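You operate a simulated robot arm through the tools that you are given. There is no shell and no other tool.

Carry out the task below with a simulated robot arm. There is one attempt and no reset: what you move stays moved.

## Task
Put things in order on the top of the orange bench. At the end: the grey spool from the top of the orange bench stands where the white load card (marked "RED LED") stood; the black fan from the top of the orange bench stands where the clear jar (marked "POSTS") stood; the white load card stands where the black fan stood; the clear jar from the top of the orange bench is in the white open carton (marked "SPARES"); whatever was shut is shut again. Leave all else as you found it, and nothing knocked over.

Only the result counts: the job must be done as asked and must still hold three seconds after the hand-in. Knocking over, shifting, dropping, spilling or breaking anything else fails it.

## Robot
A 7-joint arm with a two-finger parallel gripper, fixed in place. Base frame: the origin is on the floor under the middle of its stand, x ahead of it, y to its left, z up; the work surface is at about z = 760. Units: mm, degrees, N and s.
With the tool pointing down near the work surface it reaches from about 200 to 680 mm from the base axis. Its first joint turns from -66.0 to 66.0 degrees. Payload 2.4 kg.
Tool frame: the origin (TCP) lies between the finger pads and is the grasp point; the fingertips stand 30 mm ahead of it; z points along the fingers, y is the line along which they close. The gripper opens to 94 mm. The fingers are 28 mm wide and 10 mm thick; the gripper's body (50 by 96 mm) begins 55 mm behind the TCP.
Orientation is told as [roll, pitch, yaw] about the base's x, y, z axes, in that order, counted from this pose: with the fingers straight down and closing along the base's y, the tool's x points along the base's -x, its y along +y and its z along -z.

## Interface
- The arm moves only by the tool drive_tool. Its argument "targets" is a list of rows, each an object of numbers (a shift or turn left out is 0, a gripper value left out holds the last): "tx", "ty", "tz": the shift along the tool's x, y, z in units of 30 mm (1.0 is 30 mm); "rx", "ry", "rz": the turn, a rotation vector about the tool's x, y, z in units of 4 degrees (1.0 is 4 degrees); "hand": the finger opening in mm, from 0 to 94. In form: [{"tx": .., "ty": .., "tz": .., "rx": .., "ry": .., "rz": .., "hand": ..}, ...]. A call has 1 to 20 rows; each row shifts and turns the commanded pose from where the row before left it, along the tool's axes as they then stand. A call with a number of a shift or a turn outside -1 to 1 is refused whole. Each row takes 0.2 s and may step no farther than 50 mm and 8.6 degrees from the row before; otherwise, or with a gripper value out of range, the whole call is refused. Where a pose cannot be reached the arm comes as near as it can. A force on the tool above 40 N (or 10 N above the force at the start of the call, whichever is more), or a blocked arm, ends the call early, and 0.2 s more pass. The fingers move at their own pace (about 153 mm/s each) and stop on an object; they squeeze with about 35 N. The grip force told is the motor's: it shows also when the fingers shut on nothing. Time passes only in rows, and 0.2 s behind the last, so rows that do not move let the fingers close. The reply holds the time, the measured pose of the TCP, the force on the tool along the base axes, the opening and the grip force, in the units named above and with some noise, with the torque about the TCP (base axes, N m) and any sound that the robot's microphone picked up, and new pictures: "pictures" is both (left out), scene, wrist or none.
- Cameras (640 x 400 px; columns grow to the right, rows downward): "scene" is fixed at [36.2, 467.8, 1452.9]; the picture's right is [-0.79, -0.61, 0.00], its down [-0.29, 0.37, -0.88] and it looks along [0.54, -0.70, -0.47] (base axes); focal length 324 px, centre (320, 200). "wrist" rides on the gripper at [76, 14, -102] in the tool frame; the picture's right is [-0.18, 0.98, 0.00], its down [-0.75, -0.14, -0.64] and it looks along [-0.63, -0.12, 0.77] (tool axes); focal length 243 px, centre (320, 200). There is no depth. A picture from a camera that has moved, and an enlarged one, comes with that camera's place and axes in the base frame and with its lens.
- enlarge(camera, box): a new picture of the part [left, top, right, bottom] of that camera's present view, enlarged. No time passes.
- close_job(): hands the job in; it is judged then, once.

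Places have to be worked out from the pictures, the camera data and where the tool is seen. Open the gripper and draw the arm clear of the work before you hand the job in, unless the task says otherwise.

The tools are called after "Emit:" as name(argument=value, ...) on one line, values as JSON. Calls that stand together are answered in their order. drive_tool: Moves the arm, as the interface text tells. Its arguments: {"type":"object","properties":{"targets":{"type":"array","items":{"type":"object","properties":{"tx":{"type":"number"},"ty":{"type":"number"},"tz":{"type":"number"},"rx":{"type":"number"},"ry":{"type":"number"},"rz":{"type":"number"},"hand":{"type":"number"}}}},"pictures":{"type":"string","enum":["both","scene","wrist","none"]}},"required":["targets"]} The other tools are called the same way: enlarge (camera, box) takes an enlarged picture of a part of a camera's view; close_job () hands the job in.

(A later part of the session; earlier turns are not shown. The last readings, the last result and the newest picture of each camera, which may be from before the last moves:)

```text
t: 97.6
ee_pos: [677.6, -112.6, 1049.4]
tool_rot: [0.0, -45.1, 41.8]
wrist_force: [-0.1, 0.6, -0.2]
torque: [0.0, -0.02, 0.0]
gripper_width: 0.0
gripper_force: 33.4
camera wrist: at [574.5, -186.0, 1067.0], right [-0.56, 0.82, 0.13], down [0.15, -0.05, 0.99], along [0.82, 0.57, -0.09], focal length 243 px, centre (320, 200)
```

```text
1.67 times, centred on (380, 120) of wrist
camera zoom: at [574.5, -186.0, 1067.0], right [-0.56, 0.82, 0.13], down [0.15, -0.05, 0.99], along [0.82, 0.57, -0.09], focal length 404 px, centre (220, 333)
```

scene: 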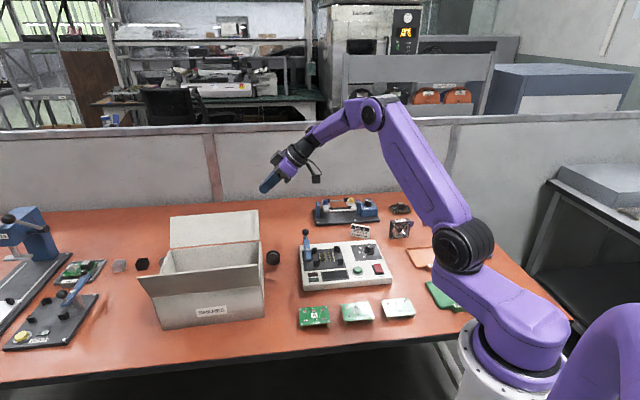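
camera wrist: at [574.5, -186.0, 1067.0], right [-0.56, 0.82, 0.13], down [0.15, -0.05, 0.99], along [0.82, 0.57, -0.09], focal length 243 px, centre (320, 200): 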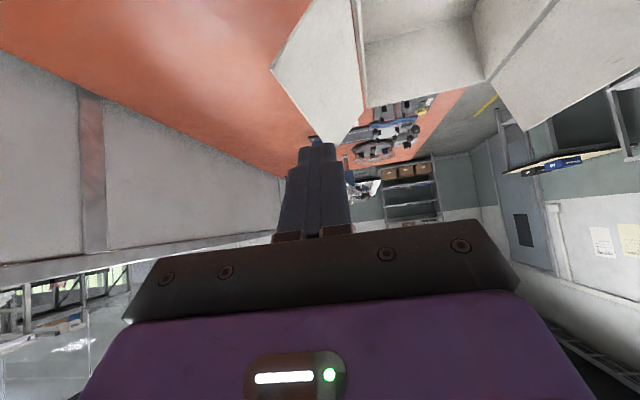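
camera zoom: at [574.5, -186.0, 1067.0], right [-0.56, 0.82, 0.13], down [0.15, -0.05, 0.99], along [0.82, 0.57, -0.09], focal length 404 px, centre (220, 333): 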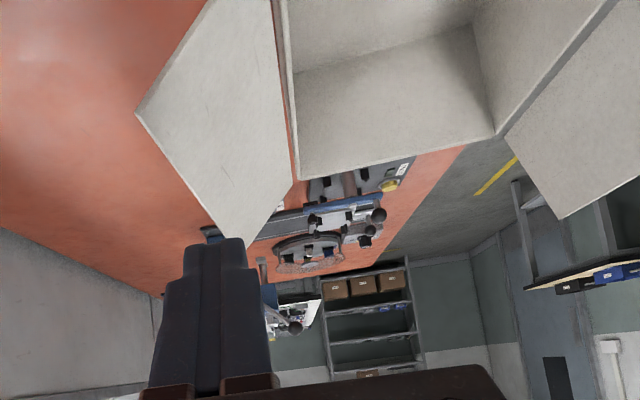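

The view along the carton gives the back flap's free corner at about (732, -106, 944), a lean of 45°. The untouched front flap leans about 22°, matching my original back-flap estimate. I move to the right of and behind the flap edge and go down beside it without touching.

Emit:
drive_tool(targets=[{"tx": -0.087, "ty": -0.693, "tz": 0.087}, {"tx": -0.087, "ty": -0.693, "tz": 0.087}, {"tx": 0.651, "tz": 0.649}, {"tx": 0.651, "tz": 0.649}, {"tx": 0.651, "tz": 0.649}], pictures="both")

Emit:
enlarge(camera="wrist", box=[200, 0, 560, 240])

Emit:
enlarge(camera="scene", box=[205, 180, 335, 280])

```text
t: 98.8
ee_pos: [710.0, -138.9, 965.9]
tool_rot: [0.0, -45.0, 41.9]
wrist_force: [-0.2, 0.0, 1.2]
torque: [0.01, 0.02, 0.01]
gripper_width: 0.0
gripper_force: 32.7
camera wrist: at [606.5, -211.9, 983.7], right [-0.56, 0.82, 0.13], down [0.15, -0.05, 0.99], along [0.82, 0.57, -0.1], focal length 243 px, centre (320, 200)
```

scene: 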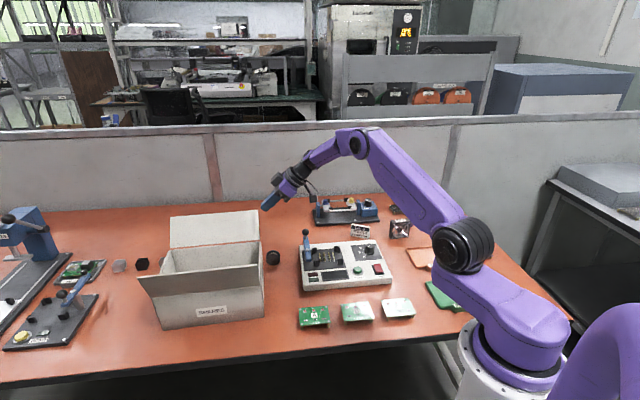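
wrist: 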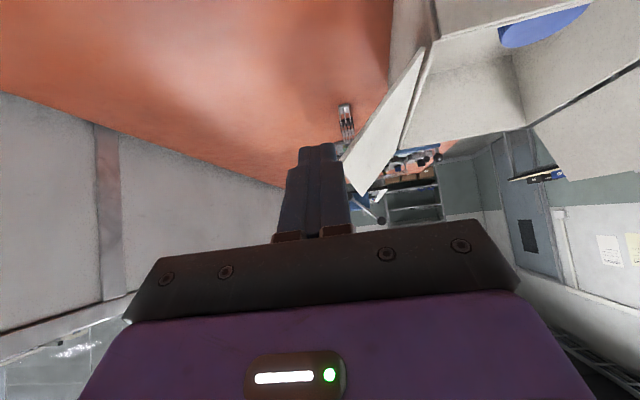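

```text
1.67 times, centred on (380, 120) of wrist
camera zoom: at [606.5, -211.9, 983.7], right [-0.56, 0.82, 0.13], down [0.15, -0.05, 0.99], along [0.82, 0.57, -0.1], focal length 404 px, centre (220, 333)
```

zoom: 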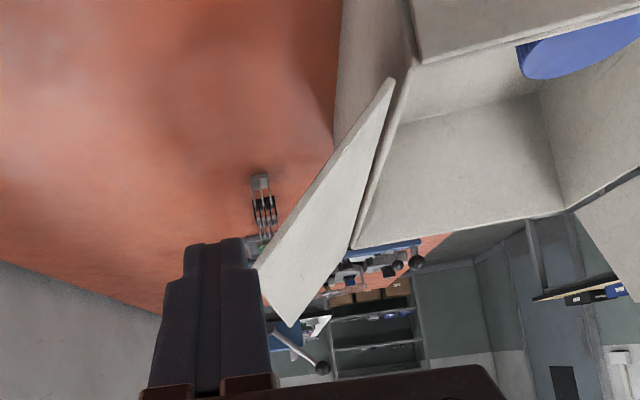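

```text
4.00 times, centred on (270, 230) of scene
camera zoom: at [36.2, 467.8, 1452.9], right [-0.79, -0.61, 0.0], down [-0.29, 0.37, -0.88], along [0.54, -0.7, -0.47], focal length 1298 px, centre (520, 80)
```

zoom: 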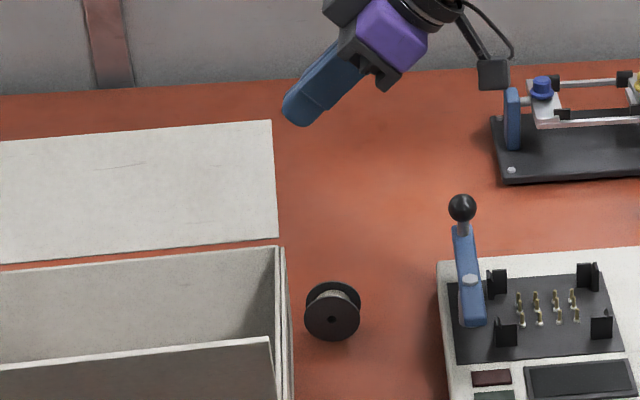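

The geometry is confirmed: hinge at (683, -61, 880), free corner at (730, -104, 944). I finish lowering beside the flap, then slide under its back side without contact.

Emit:
drive_tool(targets=[{"tx": 0.65, "tz": 0.647}, {"tx": 0.65, "tz": 0.647}, {"tx": -0.435, "tz": 0.437}, {"tx": -0.435, "tz": 0.437}], pictures="both")

Emit:
enlarge(camera="wrist", box=[200, 0, 560, 240])

Emit:
enlarge(camera="scene", box=[205, 180, 335, 280])

```text
t: 99.8
ee_pos: [740.1, -114.2, 912.5]
tool_rot: [-0.1, -45.0, 41.7]
wrist_force: [0.0, -0.3, -0.2]
torque: [0.0, -0.02, -0.02]
gripper_width: 0.1
gripper_force: 33.2
camera wrist: at [635.9, -187.8, 929.6], right [-0.56, 0.82, 0.13], down [0.15, -0.05, 0.99], along [0.82, 0.57, -0.1], focal length 243 px, centre (320, 200)
```

scene: 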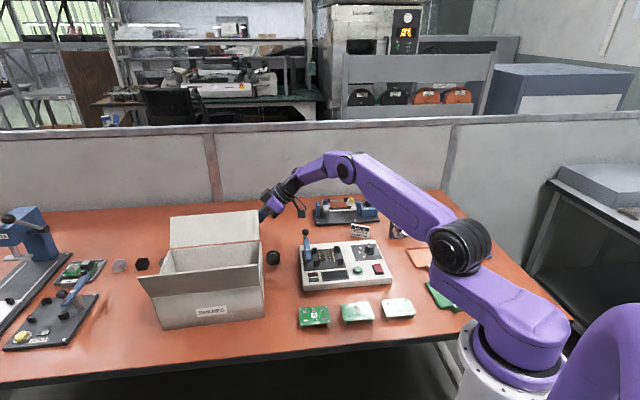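
wrist: 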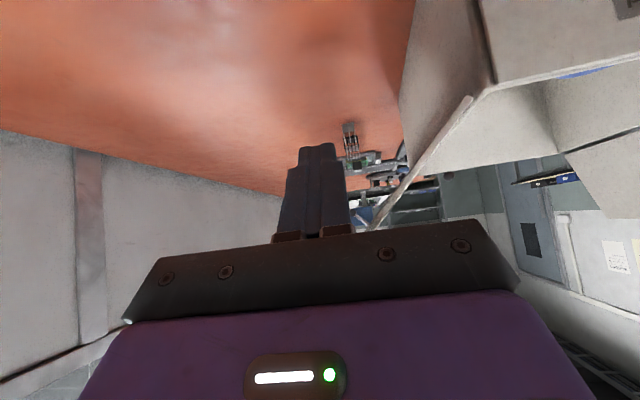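

```text
1.67 times, centred on (380, 120) of wrist
camera zoom: at [635.9, -187.8, 929.6], right [-0.56, 0.82, 0.13], down [0.15, -0.05, 0.99], along [0.82, 0.57, -0.1], focal length 404 px, centre (220, 333)
```

zoom: 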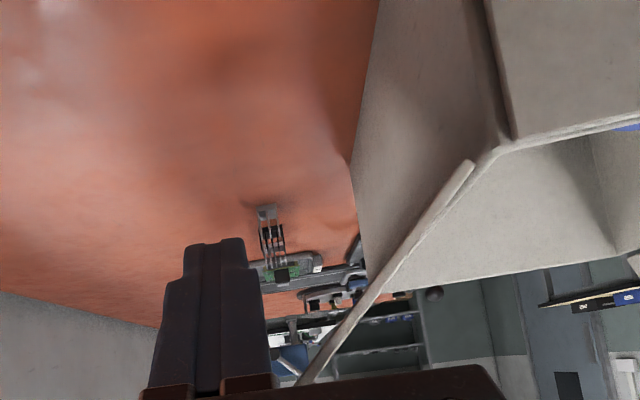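

```text
4.00 times, centred on (270, 230) of scene
camera zoom: at [36.2, 467.8, 1452.9], right [-0.79, -0.61, 0.0], down [-0.29, 0.37, -0.88], along [0.54, -0.7, -0.47], focal length 1298 px, centre (520, 80)
```

zoom: 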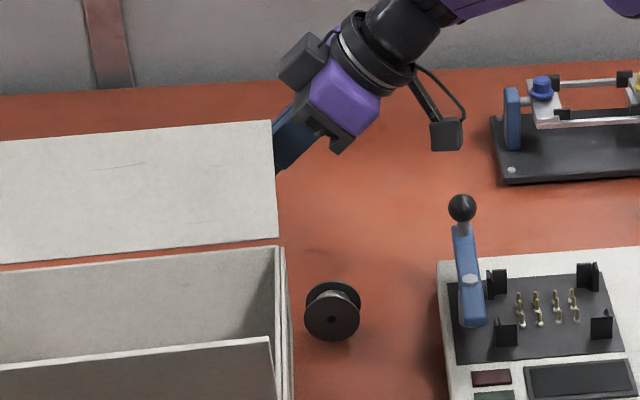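

The finger is behind the flap, and I see the flap nearly edge-on in the wrist view. I start moving towards it (-v direction) in small steps.

Emit:
drive_tool(targets=[{"ty": 0.2}, {"ty": 0.2}, {"ty": 0.13}], pictures="wrist")

Emit:
enlarge(camera="wrist", box=[200, 0, 560, 240])

Emit:
enlarge(camera="scene", box=[120, 190, 320, 350])

```text
t: 100.6
ee_pos: [728.9, -104.5, 912.2]
tool_rot: [0.1, -45.0, 41.8]
wrist_force: [0.0, -0.3, -0.2]
torque: [0.0, 0.0, 0.0]
gripper_width: 0.1
gripper_force: 32.6
camera wrist: at [625.1, -176.2, 929.2], right [-0.56, 0.82, 0.13], down [0.15, -0.05, 0.99], along [0.82, 0.57, -0.1], focal length 243 px, centre (320, 200)
```

wrist: 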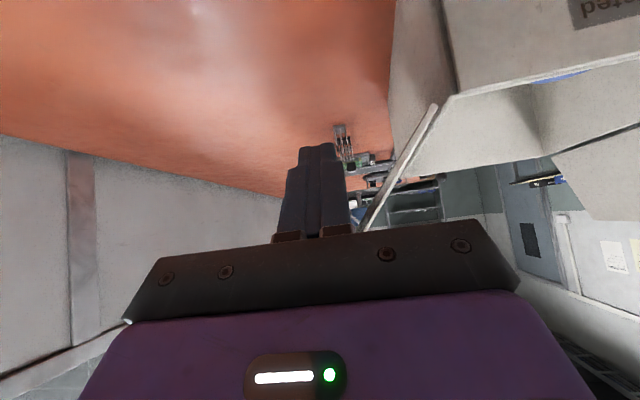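

```text
1.67 times, centred on (380, 120) of wrist
camera zoom: at [625.1, -176.2, 929.2], right [-0.56, 0.82, 0.13], down [0.15, -0.05, 0.99], along [0.82, 0.57, -0.1], focal length 404 px, centre (220, 333)
```

zoom: 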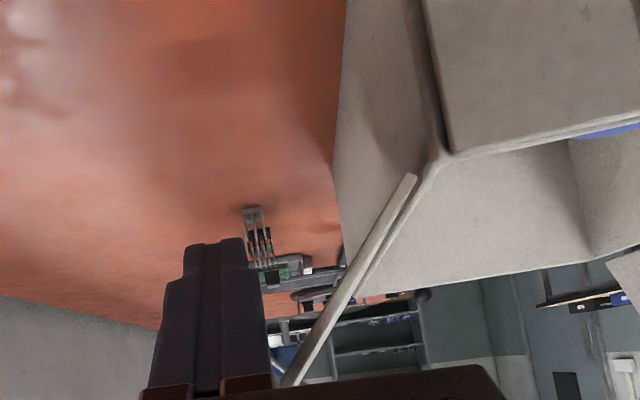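

```text
2.50 times, centred on (220, 270) of scene
camera zoom: at [36.2, 467.8, 1452.9], right [-0.79, -0.61, 0.0], down [-0.29, 0.37, -0.88], along [0.54, -0.7, -0.47], focal length 811 px, centre (570, 25)
```

zoom: 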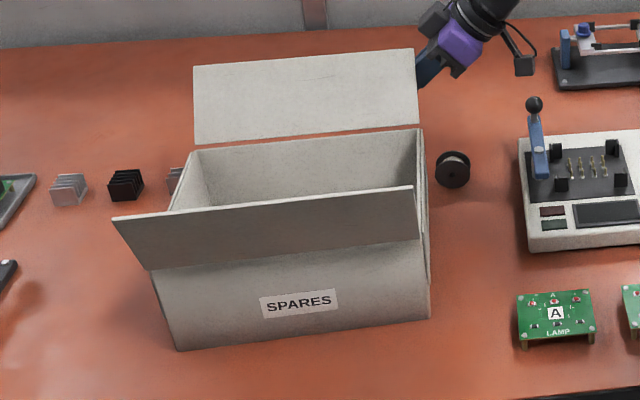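

The flap is moving back smoothly with negligible force (TL corner 196 → 193 px, target 188). I continue in 5 mm steps.

Emit:
drive_tool(targets=[{"ty": 0.17}, {"ty": 0.17}], pictures="wrist")

Emit:
enlarge(camera="wrist", box=[200, 0, 560, 240])

Emit:
enlarge(camera="scene", box=[120, 190, 320, 350])

Emit:
enlarge(camera="scene", box=[130, 190, 330, 340])

```text
t: 101.2
ee_pos: [722.9, -96.1, 911.0]
tool_rot: [0.0, -45.0, 41.9]
wrist_force: [-0.7, -0.6, -0.4]
torque: [0.01, -0.02, 0.0]
gripper_width: 0.0
gripper_force: 32.5
camera wrist: at [618.9, -168.5, 929.5], right [-0.56, 0.82, 0.13], down [0.15, -0.05, 0.99], along [0.82, 0.57, -0.1], focal length 243 px, centre (320, 200)
```

wrist: 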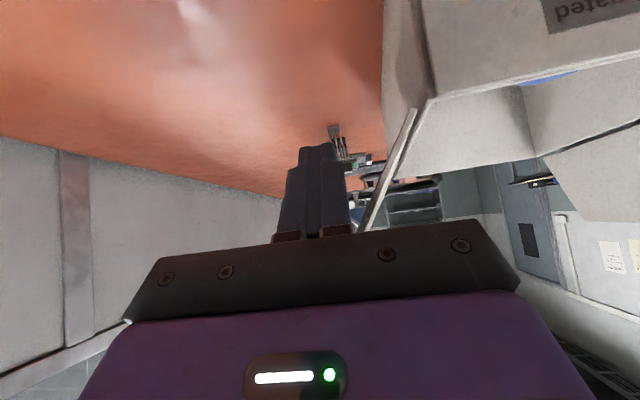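

```text
1.67 times, centred on (380, 120) of wrist
camera zoom: at [618.9, -168.5, 929.5], right [-0.56, 0.82, 0.13], down [0.15, -0.05, 0.99], along [0.82, 0.57, -0.1], focal length 404 px, centre (220, 333)
```

zoom: 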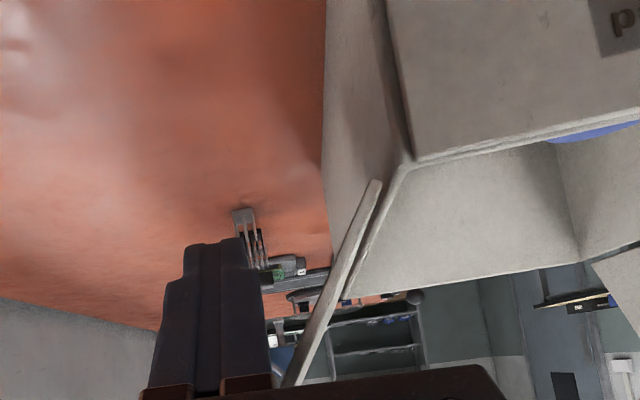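

```text
2.50 times, centred on (220, 270) of scene
camera zoom: at [36.2, 467.8, 1452.9], right [-0.79, -0.61, 0.0], down [-0.29, 0.37, -0.88], along [0.54, -0.7, -0.47], focal length 811 px, centre (570, 25)
```

zoom: 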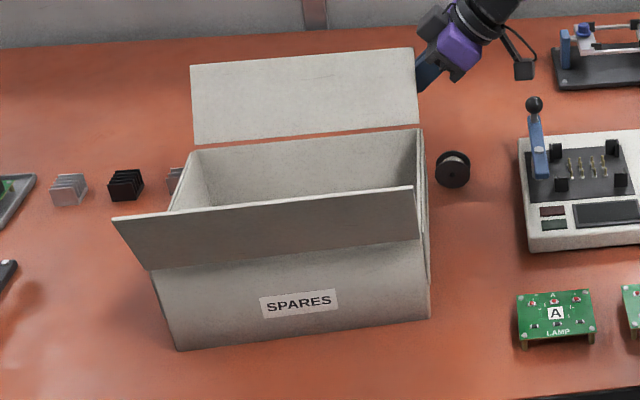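

```text
2.67 times, centred on (230, 265) of scene
camera zoom: at [36.2, 467.8, 1452.9], right [-0.79, -0.61, 0.0], down [-0.29, 0.37, -0.88], along [0.54, -0.7, -0.47], focal length 865 px, centre (560, 27)
```

zoom: 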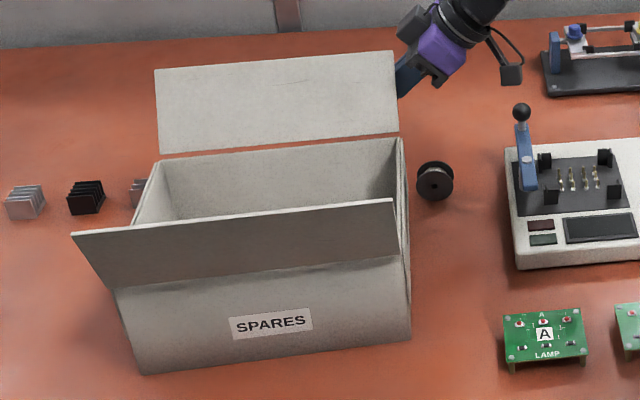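

The lean is now about 31° and the TL corner is at 190 px against the target of 188. I push another 5 mm.

Emit:
drive_tool(targets=[{"ty": 0.17}], pictures="wrist")

Emit:
enlarge(camera="wrist", box=[200, 0, 560, 240])

Emit:
enlarge(camera="scene", box=[120, 190, 320, 350])

Emit:
enlarge(camera="scene", box=[130, 190, 330, 340])

```text
t: 101.6
ee_pos: [718.6, -92.5, 912.0]
tool_rot: [-0.2, -45.1, 41.9]
wrist_force: [1.2, -0.5, -0.2]
torque: [0.02, 0.02, 0.01]
gripper_width: 0.2
gripper_force: 33.2
camera wrist: at [615.4, -164.9, 929.8], right [-0.56, 0.82, 0.13], down [0.15, -0.05, 0.99], along [0.82, 0.57, -0.1], focal length 243 px, centre (320, 200)
```

wrist: 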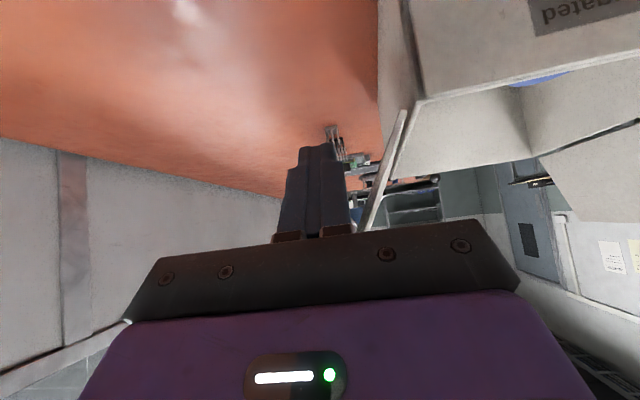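

```text
1.67 times, centred on (380, 120) of wrist
camera zoom: at [615.4, -164.9, 929.8], right [-0.56, 0.82, 0.13], down [0.15, -0.05, 0.99], along [0.82, 0.57, -0.1], focal length 404 px, centre (220, 333)
```

zoom: 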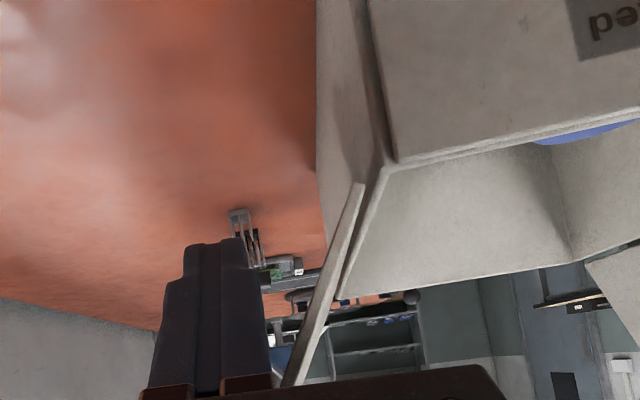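

```text
2.50 times, centred on (220, 270) of scene
camera zoom: at [36.2, 467.8, 1452.9], right [-0.79, -0.61, 0.0], down [-0.29, 0.37, -0.88], along [0.54, -0.7, -0.47], focal length 811 px, centre (570, 25)
```

zoom: 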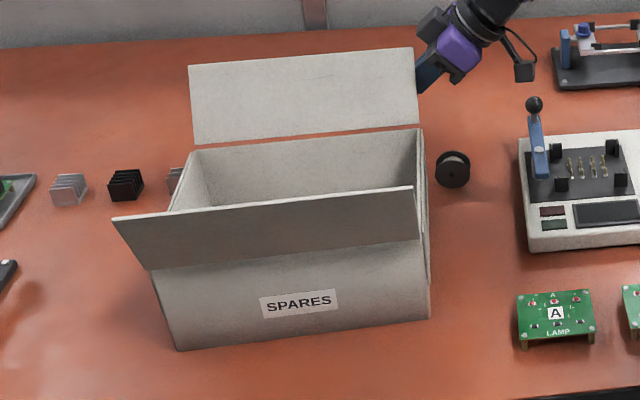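

```text
2.67 times, centred on (230, 265) of scene
camera zoom: at [36.2, 467.8, 1452.9], right [-0.79, -0.61, 0.0], down [-0.29, 0.37, -0.88], along [0.54, -0.7, -0.47], focal length 865 px, centre (560, 27)
```

zoom: 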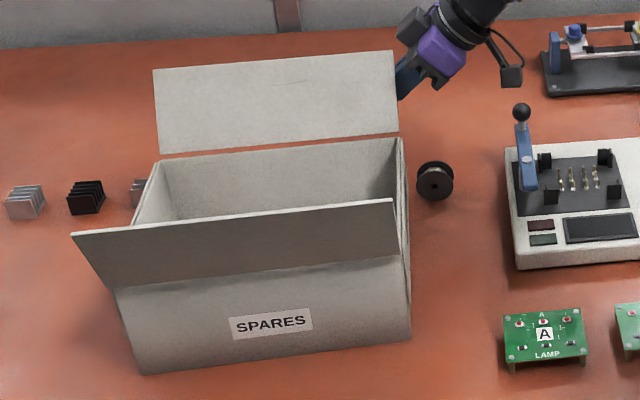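

The TL corner is back at (188, 66) and (153, 70) in the two crops, matching the original pictures. I back off away from the flap and see whether it stays.

Emit:
drive_tool(targets=[{"ty": -0.3}, {"ty": -0.4}, {"tx": 0.435, "tz": -0.437}, {"tx": 0.435, "tz": -0.437}], pictures="both")

Emit:
enlarge(camera="scene", box=[120, 190, 320, 350])

Emit:
enlarge(camera="scene", box=[240, 200, 330, 290])

Emit:
enlarge(camera="scene", box=[230, 160, 350, 290])

Emit:
enlarge(camera="wrist", box=[200, 0, 560, 240])

```text
t: 102.6
ee_pos: [704.8, -132.8, 912.7]
tool_rot: [0.0, -45.0, 41.8]
wrist_force: [-0.2, 0.4, 0.4]
torque: [0.03, -0.01, -0.01]
gripper_width: 0.0
gripper_force: 33.2
camera wrist: at [600.5, -205.7, 930.0], right [-0.56, 0.82, 0.13], down [0.15, -0.05, 0.99], along [0.82, 0.57, -0.1], focal length 243 px, centre (320, 200)
```

scene: 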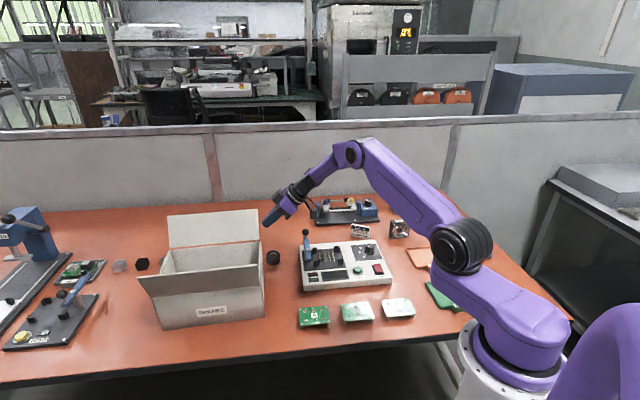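
wrist: 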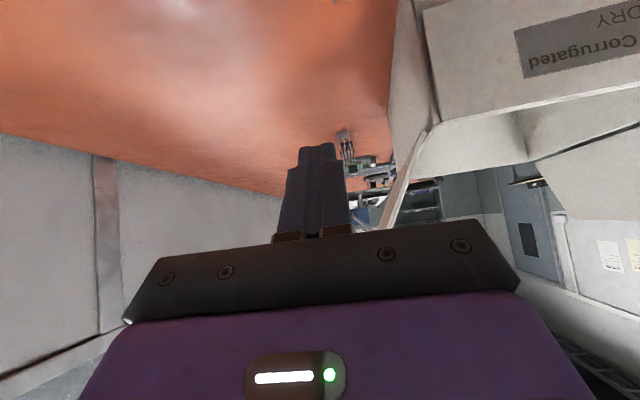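

```text
2.50 times, centred on (220, 270) of scene
camera zoom: at [36.2, 467.8, 1452.9], right [-0.79, -0.61, 0.0], down [-0.29, 0.37, -0.88], along [0.54, -0.7, -0.47], focal length 811 px, centre (570, 25)
```

zoom: 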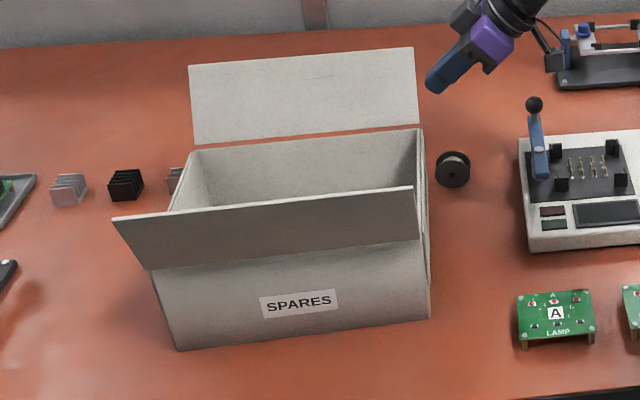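

```text
4.44 times, centred on (285, 245) of scene
camera zoom: at [36.2, 467.8, 1452.9], right [-0.79, -0.61, 0.0], down [-0.29, 0.37, -0.88], along [0.54, -0.7, -0.47], focal length 1442 px, centre (476, 0)
```

zoom: 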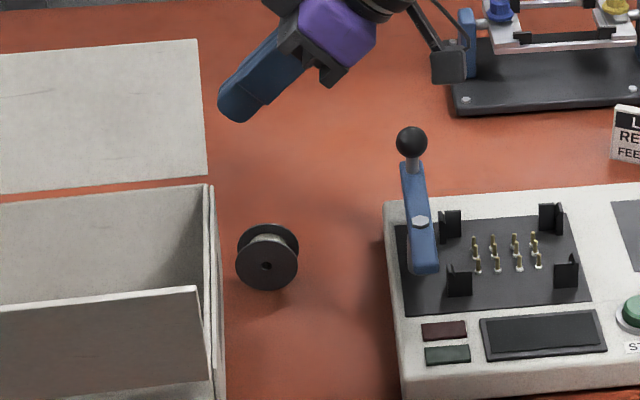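

```text
3.08 times, centred on (290, 225) of scene
camera zoom: at [36.2, 467.8, 1452.9], right [-0.79, -0.61, 0.0], down [-0.29, 0.37, -0.88], along [0.54, -0.7, -0.47], focal length 998 px, centre (412, 123)
```

zoom: 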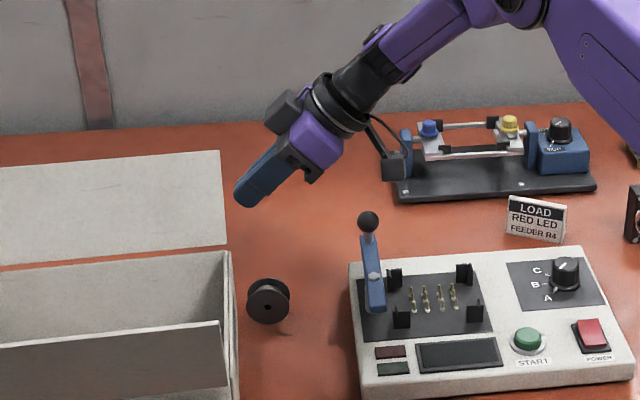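

```text
1.67 times, centred on (380, 120) of wrist
camera zoom: at [600.5, -205.7, 930.0], right [-0.56, 0.82, 0.13], down [0.15, -0.05, 0.99], along [0.82, 0.57, -0.1], focal length 404 px, centre (220, 333)
```

zoom: 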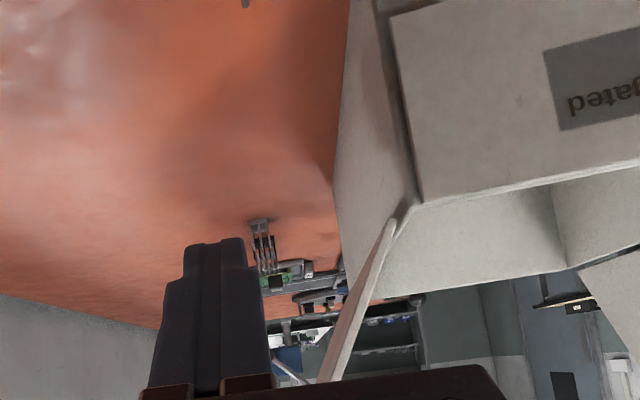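

The flap stays put and matches the original outline within a pixel, and the spool is undisturbed. I raise the tool well clear and draw back from the carton.

Emit:
drive_tool(targets=[{"tx": -0.66, "tz": -0.66}, {"tx": -0.66, "tz": -0.66}, {"tx": -0.66, "tz": -0.66}, {"tx": -0.66, "tz": -0.66}, {"tx": -0.66, "tz": -0.66}, {"tx": -0.66, "tz": -0.66}, {"tx": 0.585, "ty": 0.741, "tz": -0.587}, {"tx": 0.585, "ty": 0.741, "tz": -0.587}, {"tx": 0.585, "ty": 0.741, "tz": -0.587}, {"tx": 0.585, "ty": 0.741, "tz": -0.587}, {"tx": 0.585, "ty": 0.741, "tz": -0.587}, {"tx": 0.585, "ty": 0.741, "tz": -0.587}], pictures="scene")

Emit:
drive_tool(targets=[{"ry": 1}, {"ry": 1}, {"ry": 1}, {"ry": 1}, {"ry": 1}, {"ry": 1}, {"ry": 1}, {"ry": 1}, {"ry": 1}, {"ry": 1}, {"ry": 1}, {"ry": 0.25}, {"hand": 94}, {"hand": 94}], pictures="both")

Emit:
enlarge(camera="wrist", box=[0, 0, 640, 240])

```text
t: 105.2
ee_pos: [504.6, -132.9, 1080.0]
tool_rot: [-0.1, -45.0, 41.9]
wrist_force: [0.2, 0.5, -0.2]
torque: [0.05, -0.02, 0.0]
gripper_width: 0.2
gripper_force: 32.9
```

scene: 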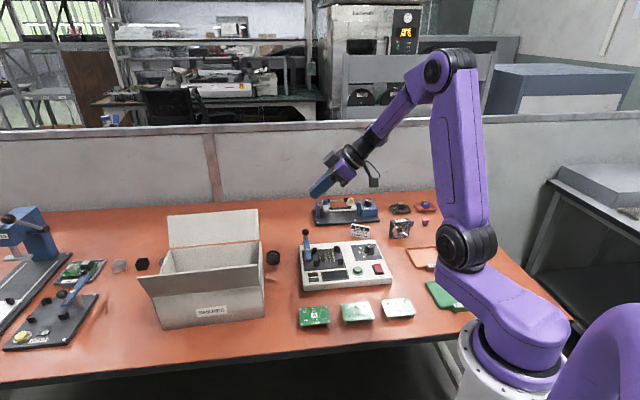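

```text
t: 108.2
ee_pos: [505.9, -131.4, 1079.9]
tool_rot: [0.1, 0.1, 41.9]
wrist_force: [0.1, -1.1, -0.1]
torque: [0.01, -0.02, -0.01]
gripper_width: 94.1
gripper_force: 0.0
camera wrist: at [439.3, -171.3, 1181.9], right [-0.52, 0.86, 0.0], down [0.66, 0.4, 0.64], along [0.55, 0.33, -0.77], focal length 243 px, centre (320, 200)
```

scene: 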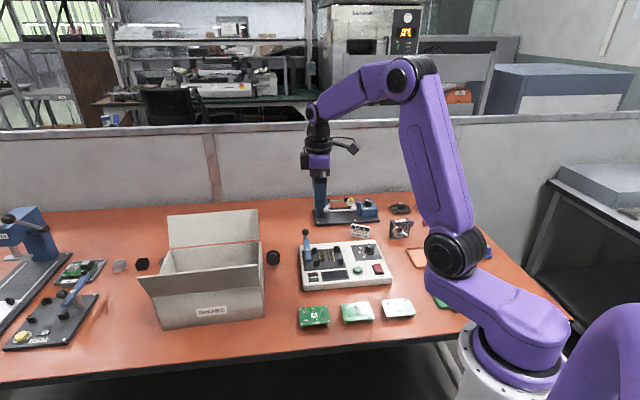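
wrist: 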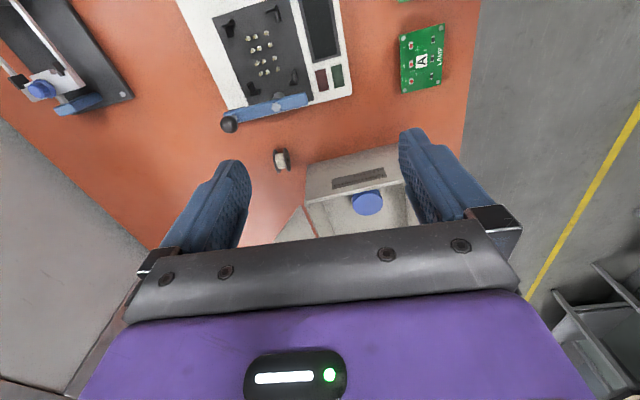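

```text
1.00 times, centred on (320, 120) of wrist (not enlarged: the box is as wide or as high as the picture)
camera zoom: at [439.3, -171.3, 1181.9], right [-0.52, 0.86, 0.0], down [0.66, 0.4, 0.64], along [0.55, 0.33, -0.77], focal length 243 px, centre (320, 280)
```

zoom: 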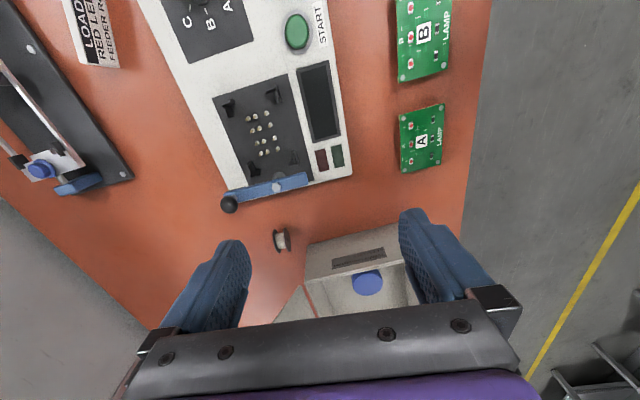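

All four objects look right. To verify the flap and carton precisely, I return to the same survey pose used at t = 18.2 (559, 3, 1057, yaw 35.2°) and compare the same crop.

Emit:
drive_tool(targets=[{"tx": -0.866, "ty": 0.431, "tz": 0.155, "hand": 58.8}, {"tx": -0.866, "ty": 0.431, "tz": 0.155}, {"tx": -0.866, "ty": 0.431, "tz": 0.155}, {"tx": -0.866, "ty": 0.431, "tz": 0.155}, {"tx": -0.866, "ty": 0.431, "tz": 0.155}, {"rz": 1}, {"rz": 0.675}], pictures="both")

Emit:
enlarge(camera="wrist", box=[160, 0, 480, 240])

Emit:
enlarge(camera="wrist", box=[180, 60, 300, 150])

Emit:
enlarge(camera="scene", box=[130, 190, 330, 340])

```text
t: 109.8
ee_pos: [558.2, 2.2, 1058.7]
tool_rot: [0.1, 0.1, 35.0]
wrist_force: [0.3, -0.4, -0.7]
torque: [0.01, 0.03, 0.0]
gripper_width: 58.5
gripper_force: 0.1
camera wrist: at [487.9, -29.0, 1158.9], right [-0.41, 0.91, 0.0], down [0.7, 0.32, 0.64], along [0.58, 0.27, -0.77], focal length 243 px, centre (320, 200)
```

scene: 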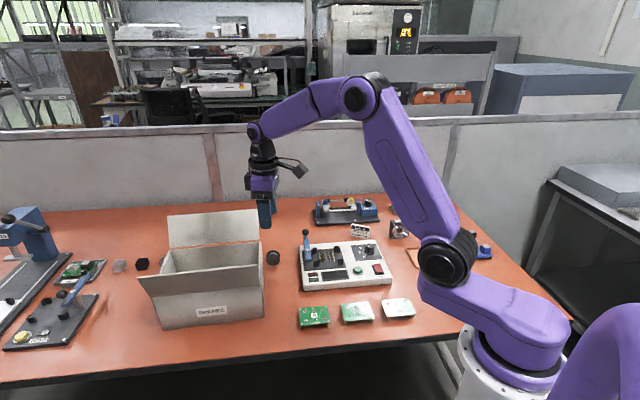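
wrist: 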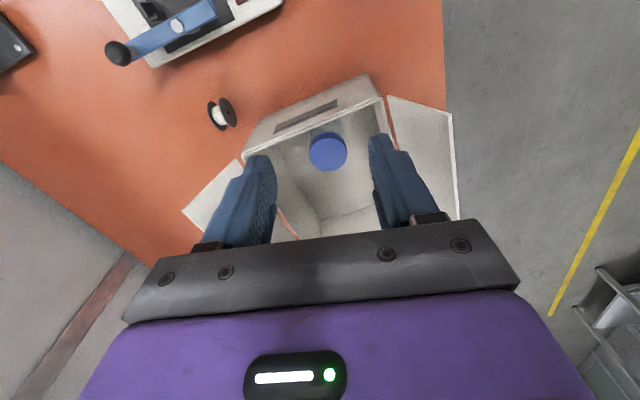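

```text
1.67 times, centred on (320, 120) of wrist
camera zoom: at [487.9, -29.0, 1158.9], right [-0.41, 0.91, 0.0], down [0.7, 0.32, 0.64], along [0.58, 0.27, -0.77], focal length 404 px, centre (320, 333)
```

zoom: 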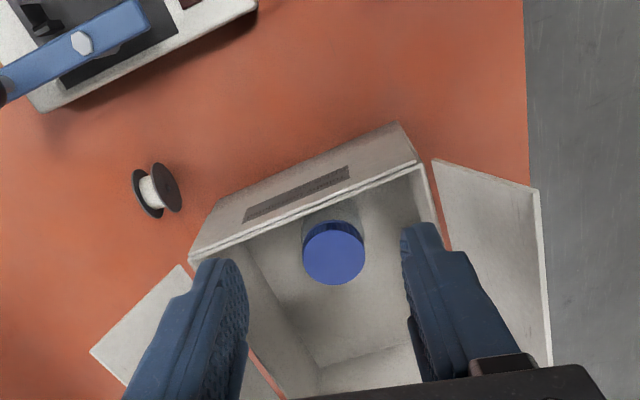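

```text
4.44 times, centred on (240, 105) of wrist
camera zoom: at [487.9, -29.0, 1158.9], right [-0.41, 0.91, 0.0], down [0.7, 0.32, 0.64], along [0.58, 0.27, -0.77], focal length 1078 px, centre (676, 622)
```

zoom: 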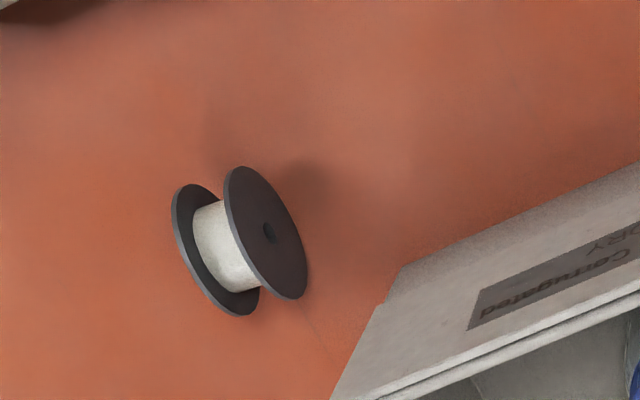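

```text
2.67 times, centred on (230, 265) of scene
camera zoom: at [36.2, 467.8, 1452.8], right [-0.79, -0.61, 0.0], down [-0.29, 0.37, -0.88], along [0.54, -0.7, -0.47], focal length 865 px, centre (560, 27)
```

zoom: 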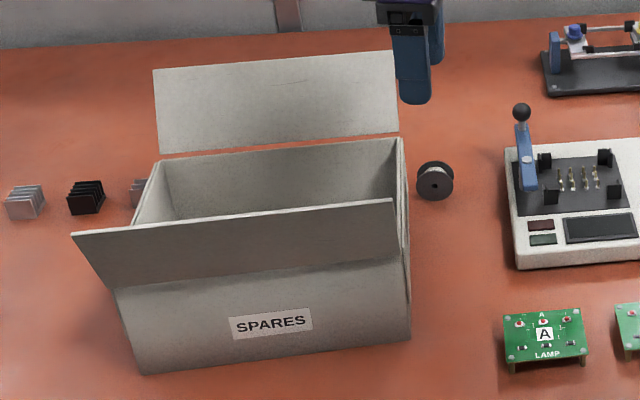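

The same-pose comparison shows the jar, spool and carton are good to about 2–3 mm, but the back flap still leans about 4° more than originally. The earlier push took almost no force, so I repeat it for the last few degrees: close the hand, re-align and lean up here first.

Emit:
drive_tool(targets=[{"rz": -1, "hand": 0}, {"rz": -0.7}, {"ry": -1}, {"ry": -1}, {"ry": -1}, {"ry": -1}, {"ry": -1}, {"ry": -1}, {"ry": -1}, {"ry": -1}, {"ry": -1}, {"ry": -1}, {"ry": -1}, {"ry": -0.25}], pictures="scene")

Emit:
drive_tool(targets=[{"tx": -0.067, "ty": -0.985, "tz": 0.067}, {"tx": -0.067, "ty": -0.985, "tz": 0.067}, {"tx": -0.067, "ty": -0.985, "tz": 0.067}, {"tx": -0.067, "ty": -0.985, "tz": 0.067}, {"tx": -0.067, "ty": -0.985, "tz": 0.067}, {"tx": -0.067, "ty": -0.985, "tz": 0.067}, {"tx": -0.067, "ty": -0.985, "tz": 0.067}], pictures="both")

```text
t: 112.8
ee_pos: [559.9, 3.5, 1057.2]
tool_rot: [0.0, -44.9, 41.9]
wrist_force: [-0.4, 0.2, 0.1]
torque: [-0.01, -0.04, 0.0]
gripper_width: 0.3
gripper_force: 33.1
```

scene: 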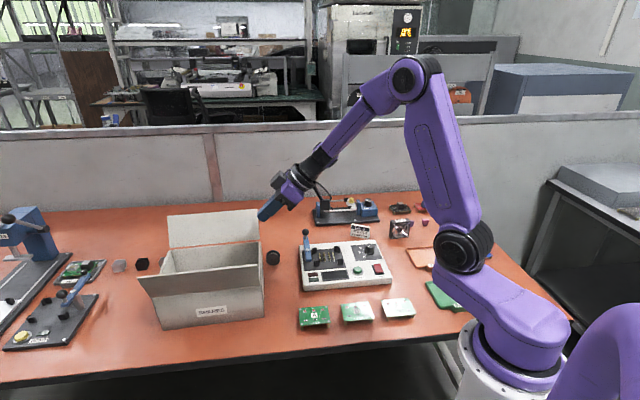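

```text
t: 114.4
ee_pos: [712.6, -137.9, 1057.1]
tool_rot: [0.0, -44.9, 41.8]
wrist_force: [0.8, 0.3, 0.4]
torque: [0.01, -0.04, -0.02]
gripper_width: 0.0
gripper_force: 33.1
camera wrist: at [608.9, -211.8, 1075.5], right [-0.56, 0.82, 0.13], down [0.15, -0.05, 0.99], along [0.81, 0.57, -0.1], focal length 243 px, centre (320, 200)
```

scene: 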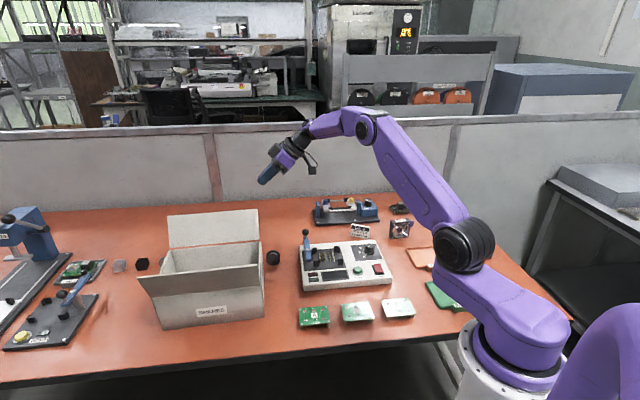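
wrist: 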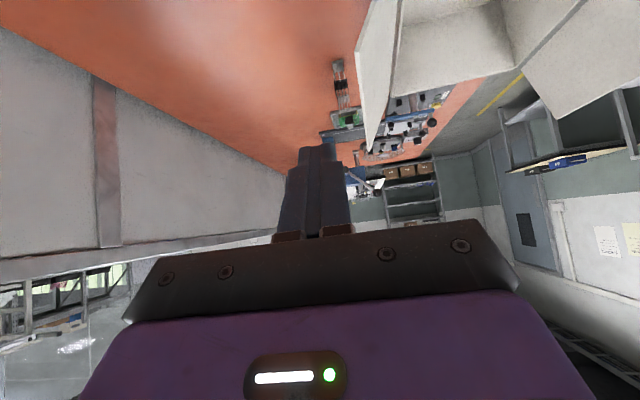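

I am beside the flap's right edge again. I lower along the proven path, then slide in behind it.

Emit:
drive_tool(targets=[{"tx": 0.573, "tz": 0.573}, {"tx": 0.573, "tz": 0.573}, {"tx": 0.573, "tz": 0.573}, {"tx": 0.573, "tz": 0.573}, {"tx": 0.573, "tz": 0.573}, {"tx": 0.573, "tz": 0.573}, {"tx": -0.435, "tz": 0.437}, {"tx": -0.435, "tz": 0.437}], pictures="both")

Emit:
enlarge(camera="wrist", box=[200, 0, 560, 240])

```text
t: 116.2
ee_pos: [739.9, -112.3, 911.7]
tool_rot: [-0.1, -45.0, 41.9]
wrist_force: [-0.8, 0.0, 0.0]
torque: [0.0, 0.03, -0.02]
gripper_width: 0.0
gripper_force: 33.2
camera wrist: at [636.6, -186.7, 929.8], right [-0.56, 0.82, 0.13], down [0.15, -0.05, 0.99], along [0.81, 0.57, -0.1], focal length 243 px, centre (320, 200)
```

scene: 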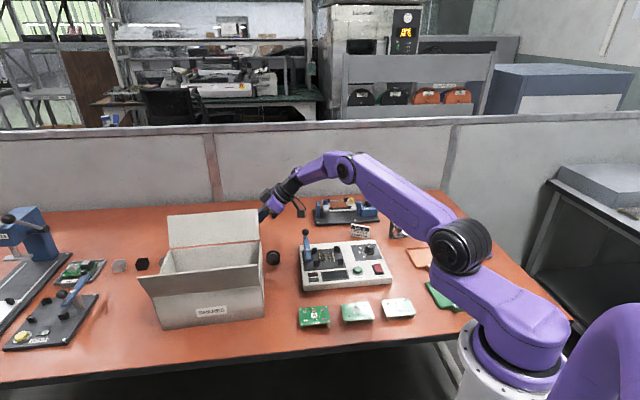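
wrist: 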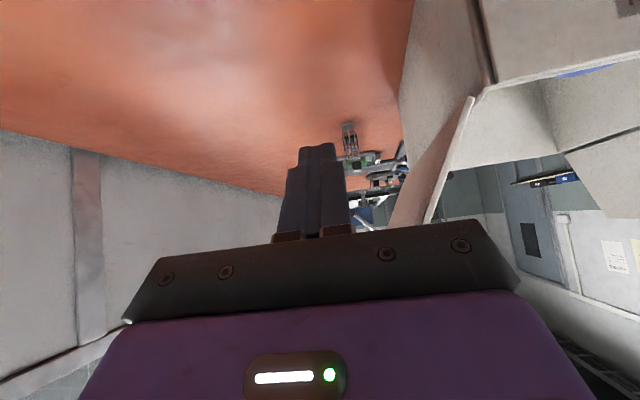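

```text
1.67 times, centred on (380, 120) of wrist
camera zoom: at [636.6, -186.7, 929.8], right [-0.56, 0.82, 0.13], down [0.15, -0.05, 0.99], along [0.81, 0.57, -0.1], focal length 404 px, centre (220, 333)
```

zoom: 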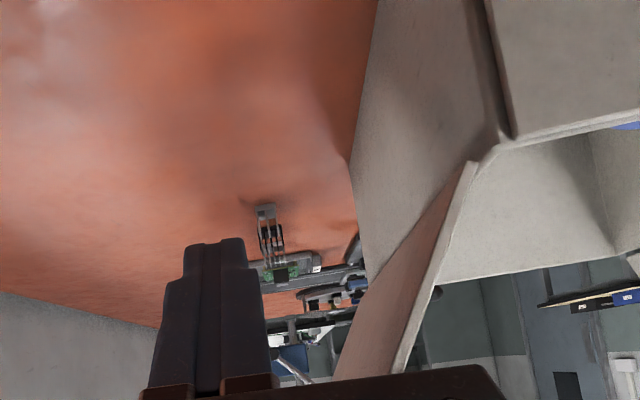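

The flap now leans about 26.6°; the target is about 22.5°. I approach to just short of contact, then push the last 4 mm in small steps.

Emit:
drive_tool(targets=[{"ty": 0.35}, {"ty": 0.35}, {"ty": 0.25}, {"ty": 0.07}, {"ty": 0.07}, {"ty": 0.05}], pictures="wrist")

Emit:
enlarge(camera="wrist", box=[200, 0, 560, 240])

Emit:
enlarge(camera="scene", box=[130, 190, 330, 340])

```text
t: 117.6
ee_pos: [716.3, -88.0, 911.0]
tool_rot: [-0.1, -45.0, 41.9]
wrist_force: [-0.2, 0.3, -0.4]
torque: [0.01, 0.0, 0.0]
gripper_width: 0.0
gripper_force: 32.6
camera wrist: at [612.7, -161.1, 928.7], right [-0.56, 0.82, 0.13], down [0.15, -0.05, 0.99], along [0.81, 0.57, -0.1], focal length 243 px, centre (320, 200)
```

wrist: 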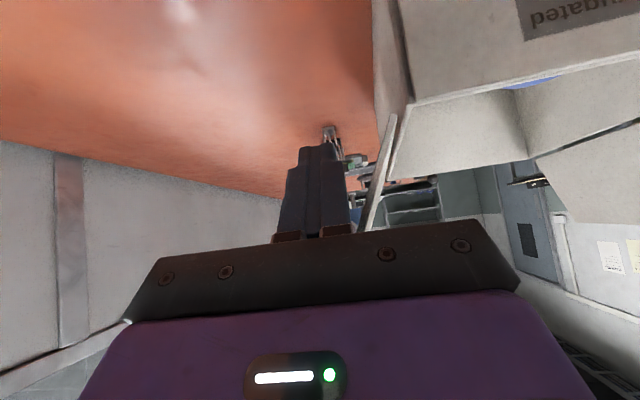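

```text
1.67 times, centred on (380, 120) of wrist
camera zoom: at [612.7, -161.1, 928.7], right [-0.56, 0.82, 0.13], down [0.15, -0.05, 0.99], along [0.81, 0.57, -0.1], focal length 404 px, centre (220, 333)
```

zoom: 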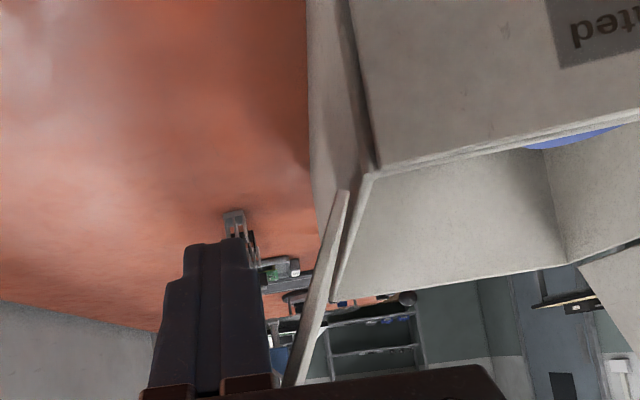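

```text
2.67 times, centred on (230, 265) of scene
camera zoom: at [36.2, 467.8, 1452.9], right [-0.79, -0.61, 0.0], down [-0.29, 0.37, -0.88], along [0.54, -0.7, -0.47], focal length 865 px, centre (560, 27)
```

zoom: 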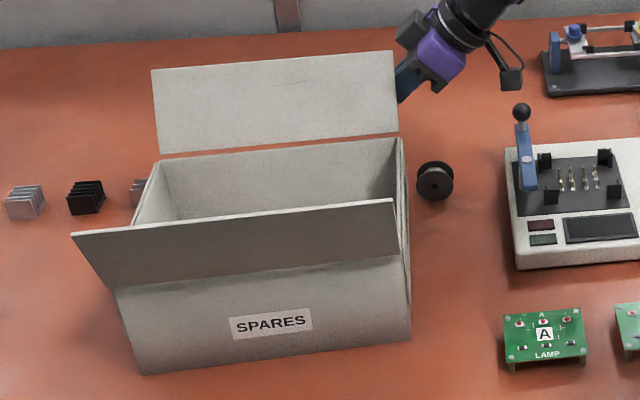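

The lean is now about 23.5°, matching the original within about 1°. I retreat the same way: back off, slide out, rise, and draw clear.

Emit:
drive_tool(targets=[{"ty": -0.3}, {"ty": -0.4}, {"ty": -0.3}, {"tx": 0.435, "tz": -0.437}, {"tx": 0.435, "tz": -0.437}, {"tx": -0.66, "tz": -0.66}, {"tx": -0.66, "tz": -0.66}, {"tx": -0.66, "tz": -0.66}, {"tx": -0.66, "tz": -0.66}, {"tx": -0.66, "tz": -0.66}, {"tx": -0.66, "tz": -0.66}], pictures="both")

Emit:
drive_tool(targets=[{"tx": 0.585, "ty": 0.741, "tz": -0.587}, {"tx": 0.585, "ty": 0.741, "tz": -0.587}, {"tx": 0.585, "ty": 0.741, "tz": -0.587}, {"tx": 0.585, "ty": 0.741, "tz": -0.587}, {"tx": 0.585, "ty": 0.741, "tz": -0.587}, {"tx": 0.585, "ty": 0.741, "tz": -0.587}, {"ry": 1}, {"ry": 1}, {"ry": 1}, {"ry": 1}, {"ry": 1}, {"ry": 1}, {"ry": 1}, {"ry": 1}, {"ry": 1}, {"ry": 1}, {"ry": 1}, {"ry": 0.25}], pictures="both")

```text
t: 120.0
ee_pos: [709.1, -134.0, 1081.0]
tool_rot: [0.0, -45.0, 41.8]
wrist_force: [0.1, -0.3, 0.1]
torque: [-0.01, -0.02, 0.02]
gripper_width: 0.0
gripper_force: 32.9
camera wrist: at [604.6, -207.9, 1098.4], right [-0.56, 0.82, 0.13], down [0.15, -0.05, 0.99], along [0.81, 0.57, -0.1], focal length 243 px, centre (320, 200)
```

scene: 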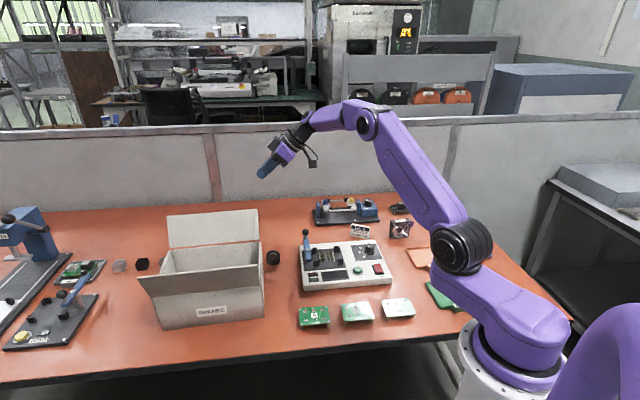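
wrist: 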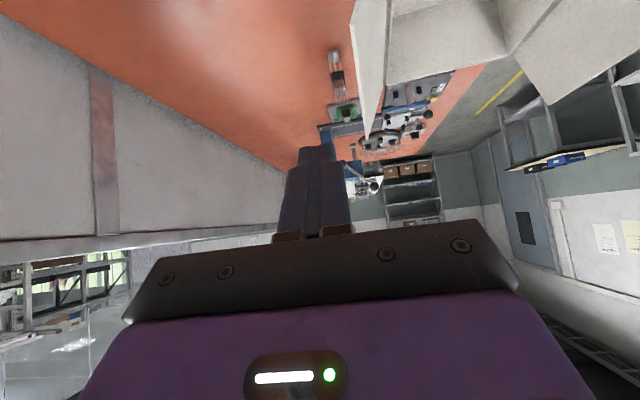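

```text
t: 123.8
ee_pos: [509.3, -135.2, 1079.2]
tool_rot: [0.1, 0.2, 42.0]
wrist_force: [0.2, 0.2, -0.5]
torque: [-0.01, -0.02, 0.0]
gripper_width: 0.0
gripper_force: 32.8
camera wrist: at [443.6, -174.7, 1181.2], right [-0.52, 0.85, 0.0], down [0.66, 0.4, 0.64], along [0.55, 0.33, -0.77], focal length 243 px, centre (320, 200)
```

scene: 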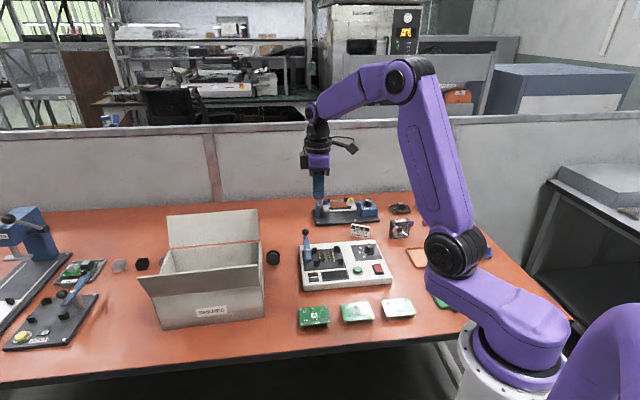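
wrist: 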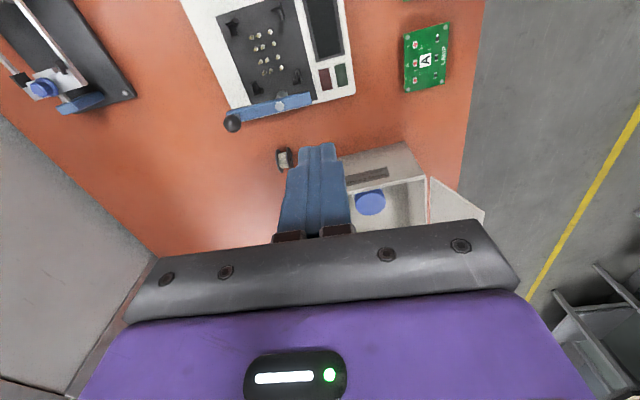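

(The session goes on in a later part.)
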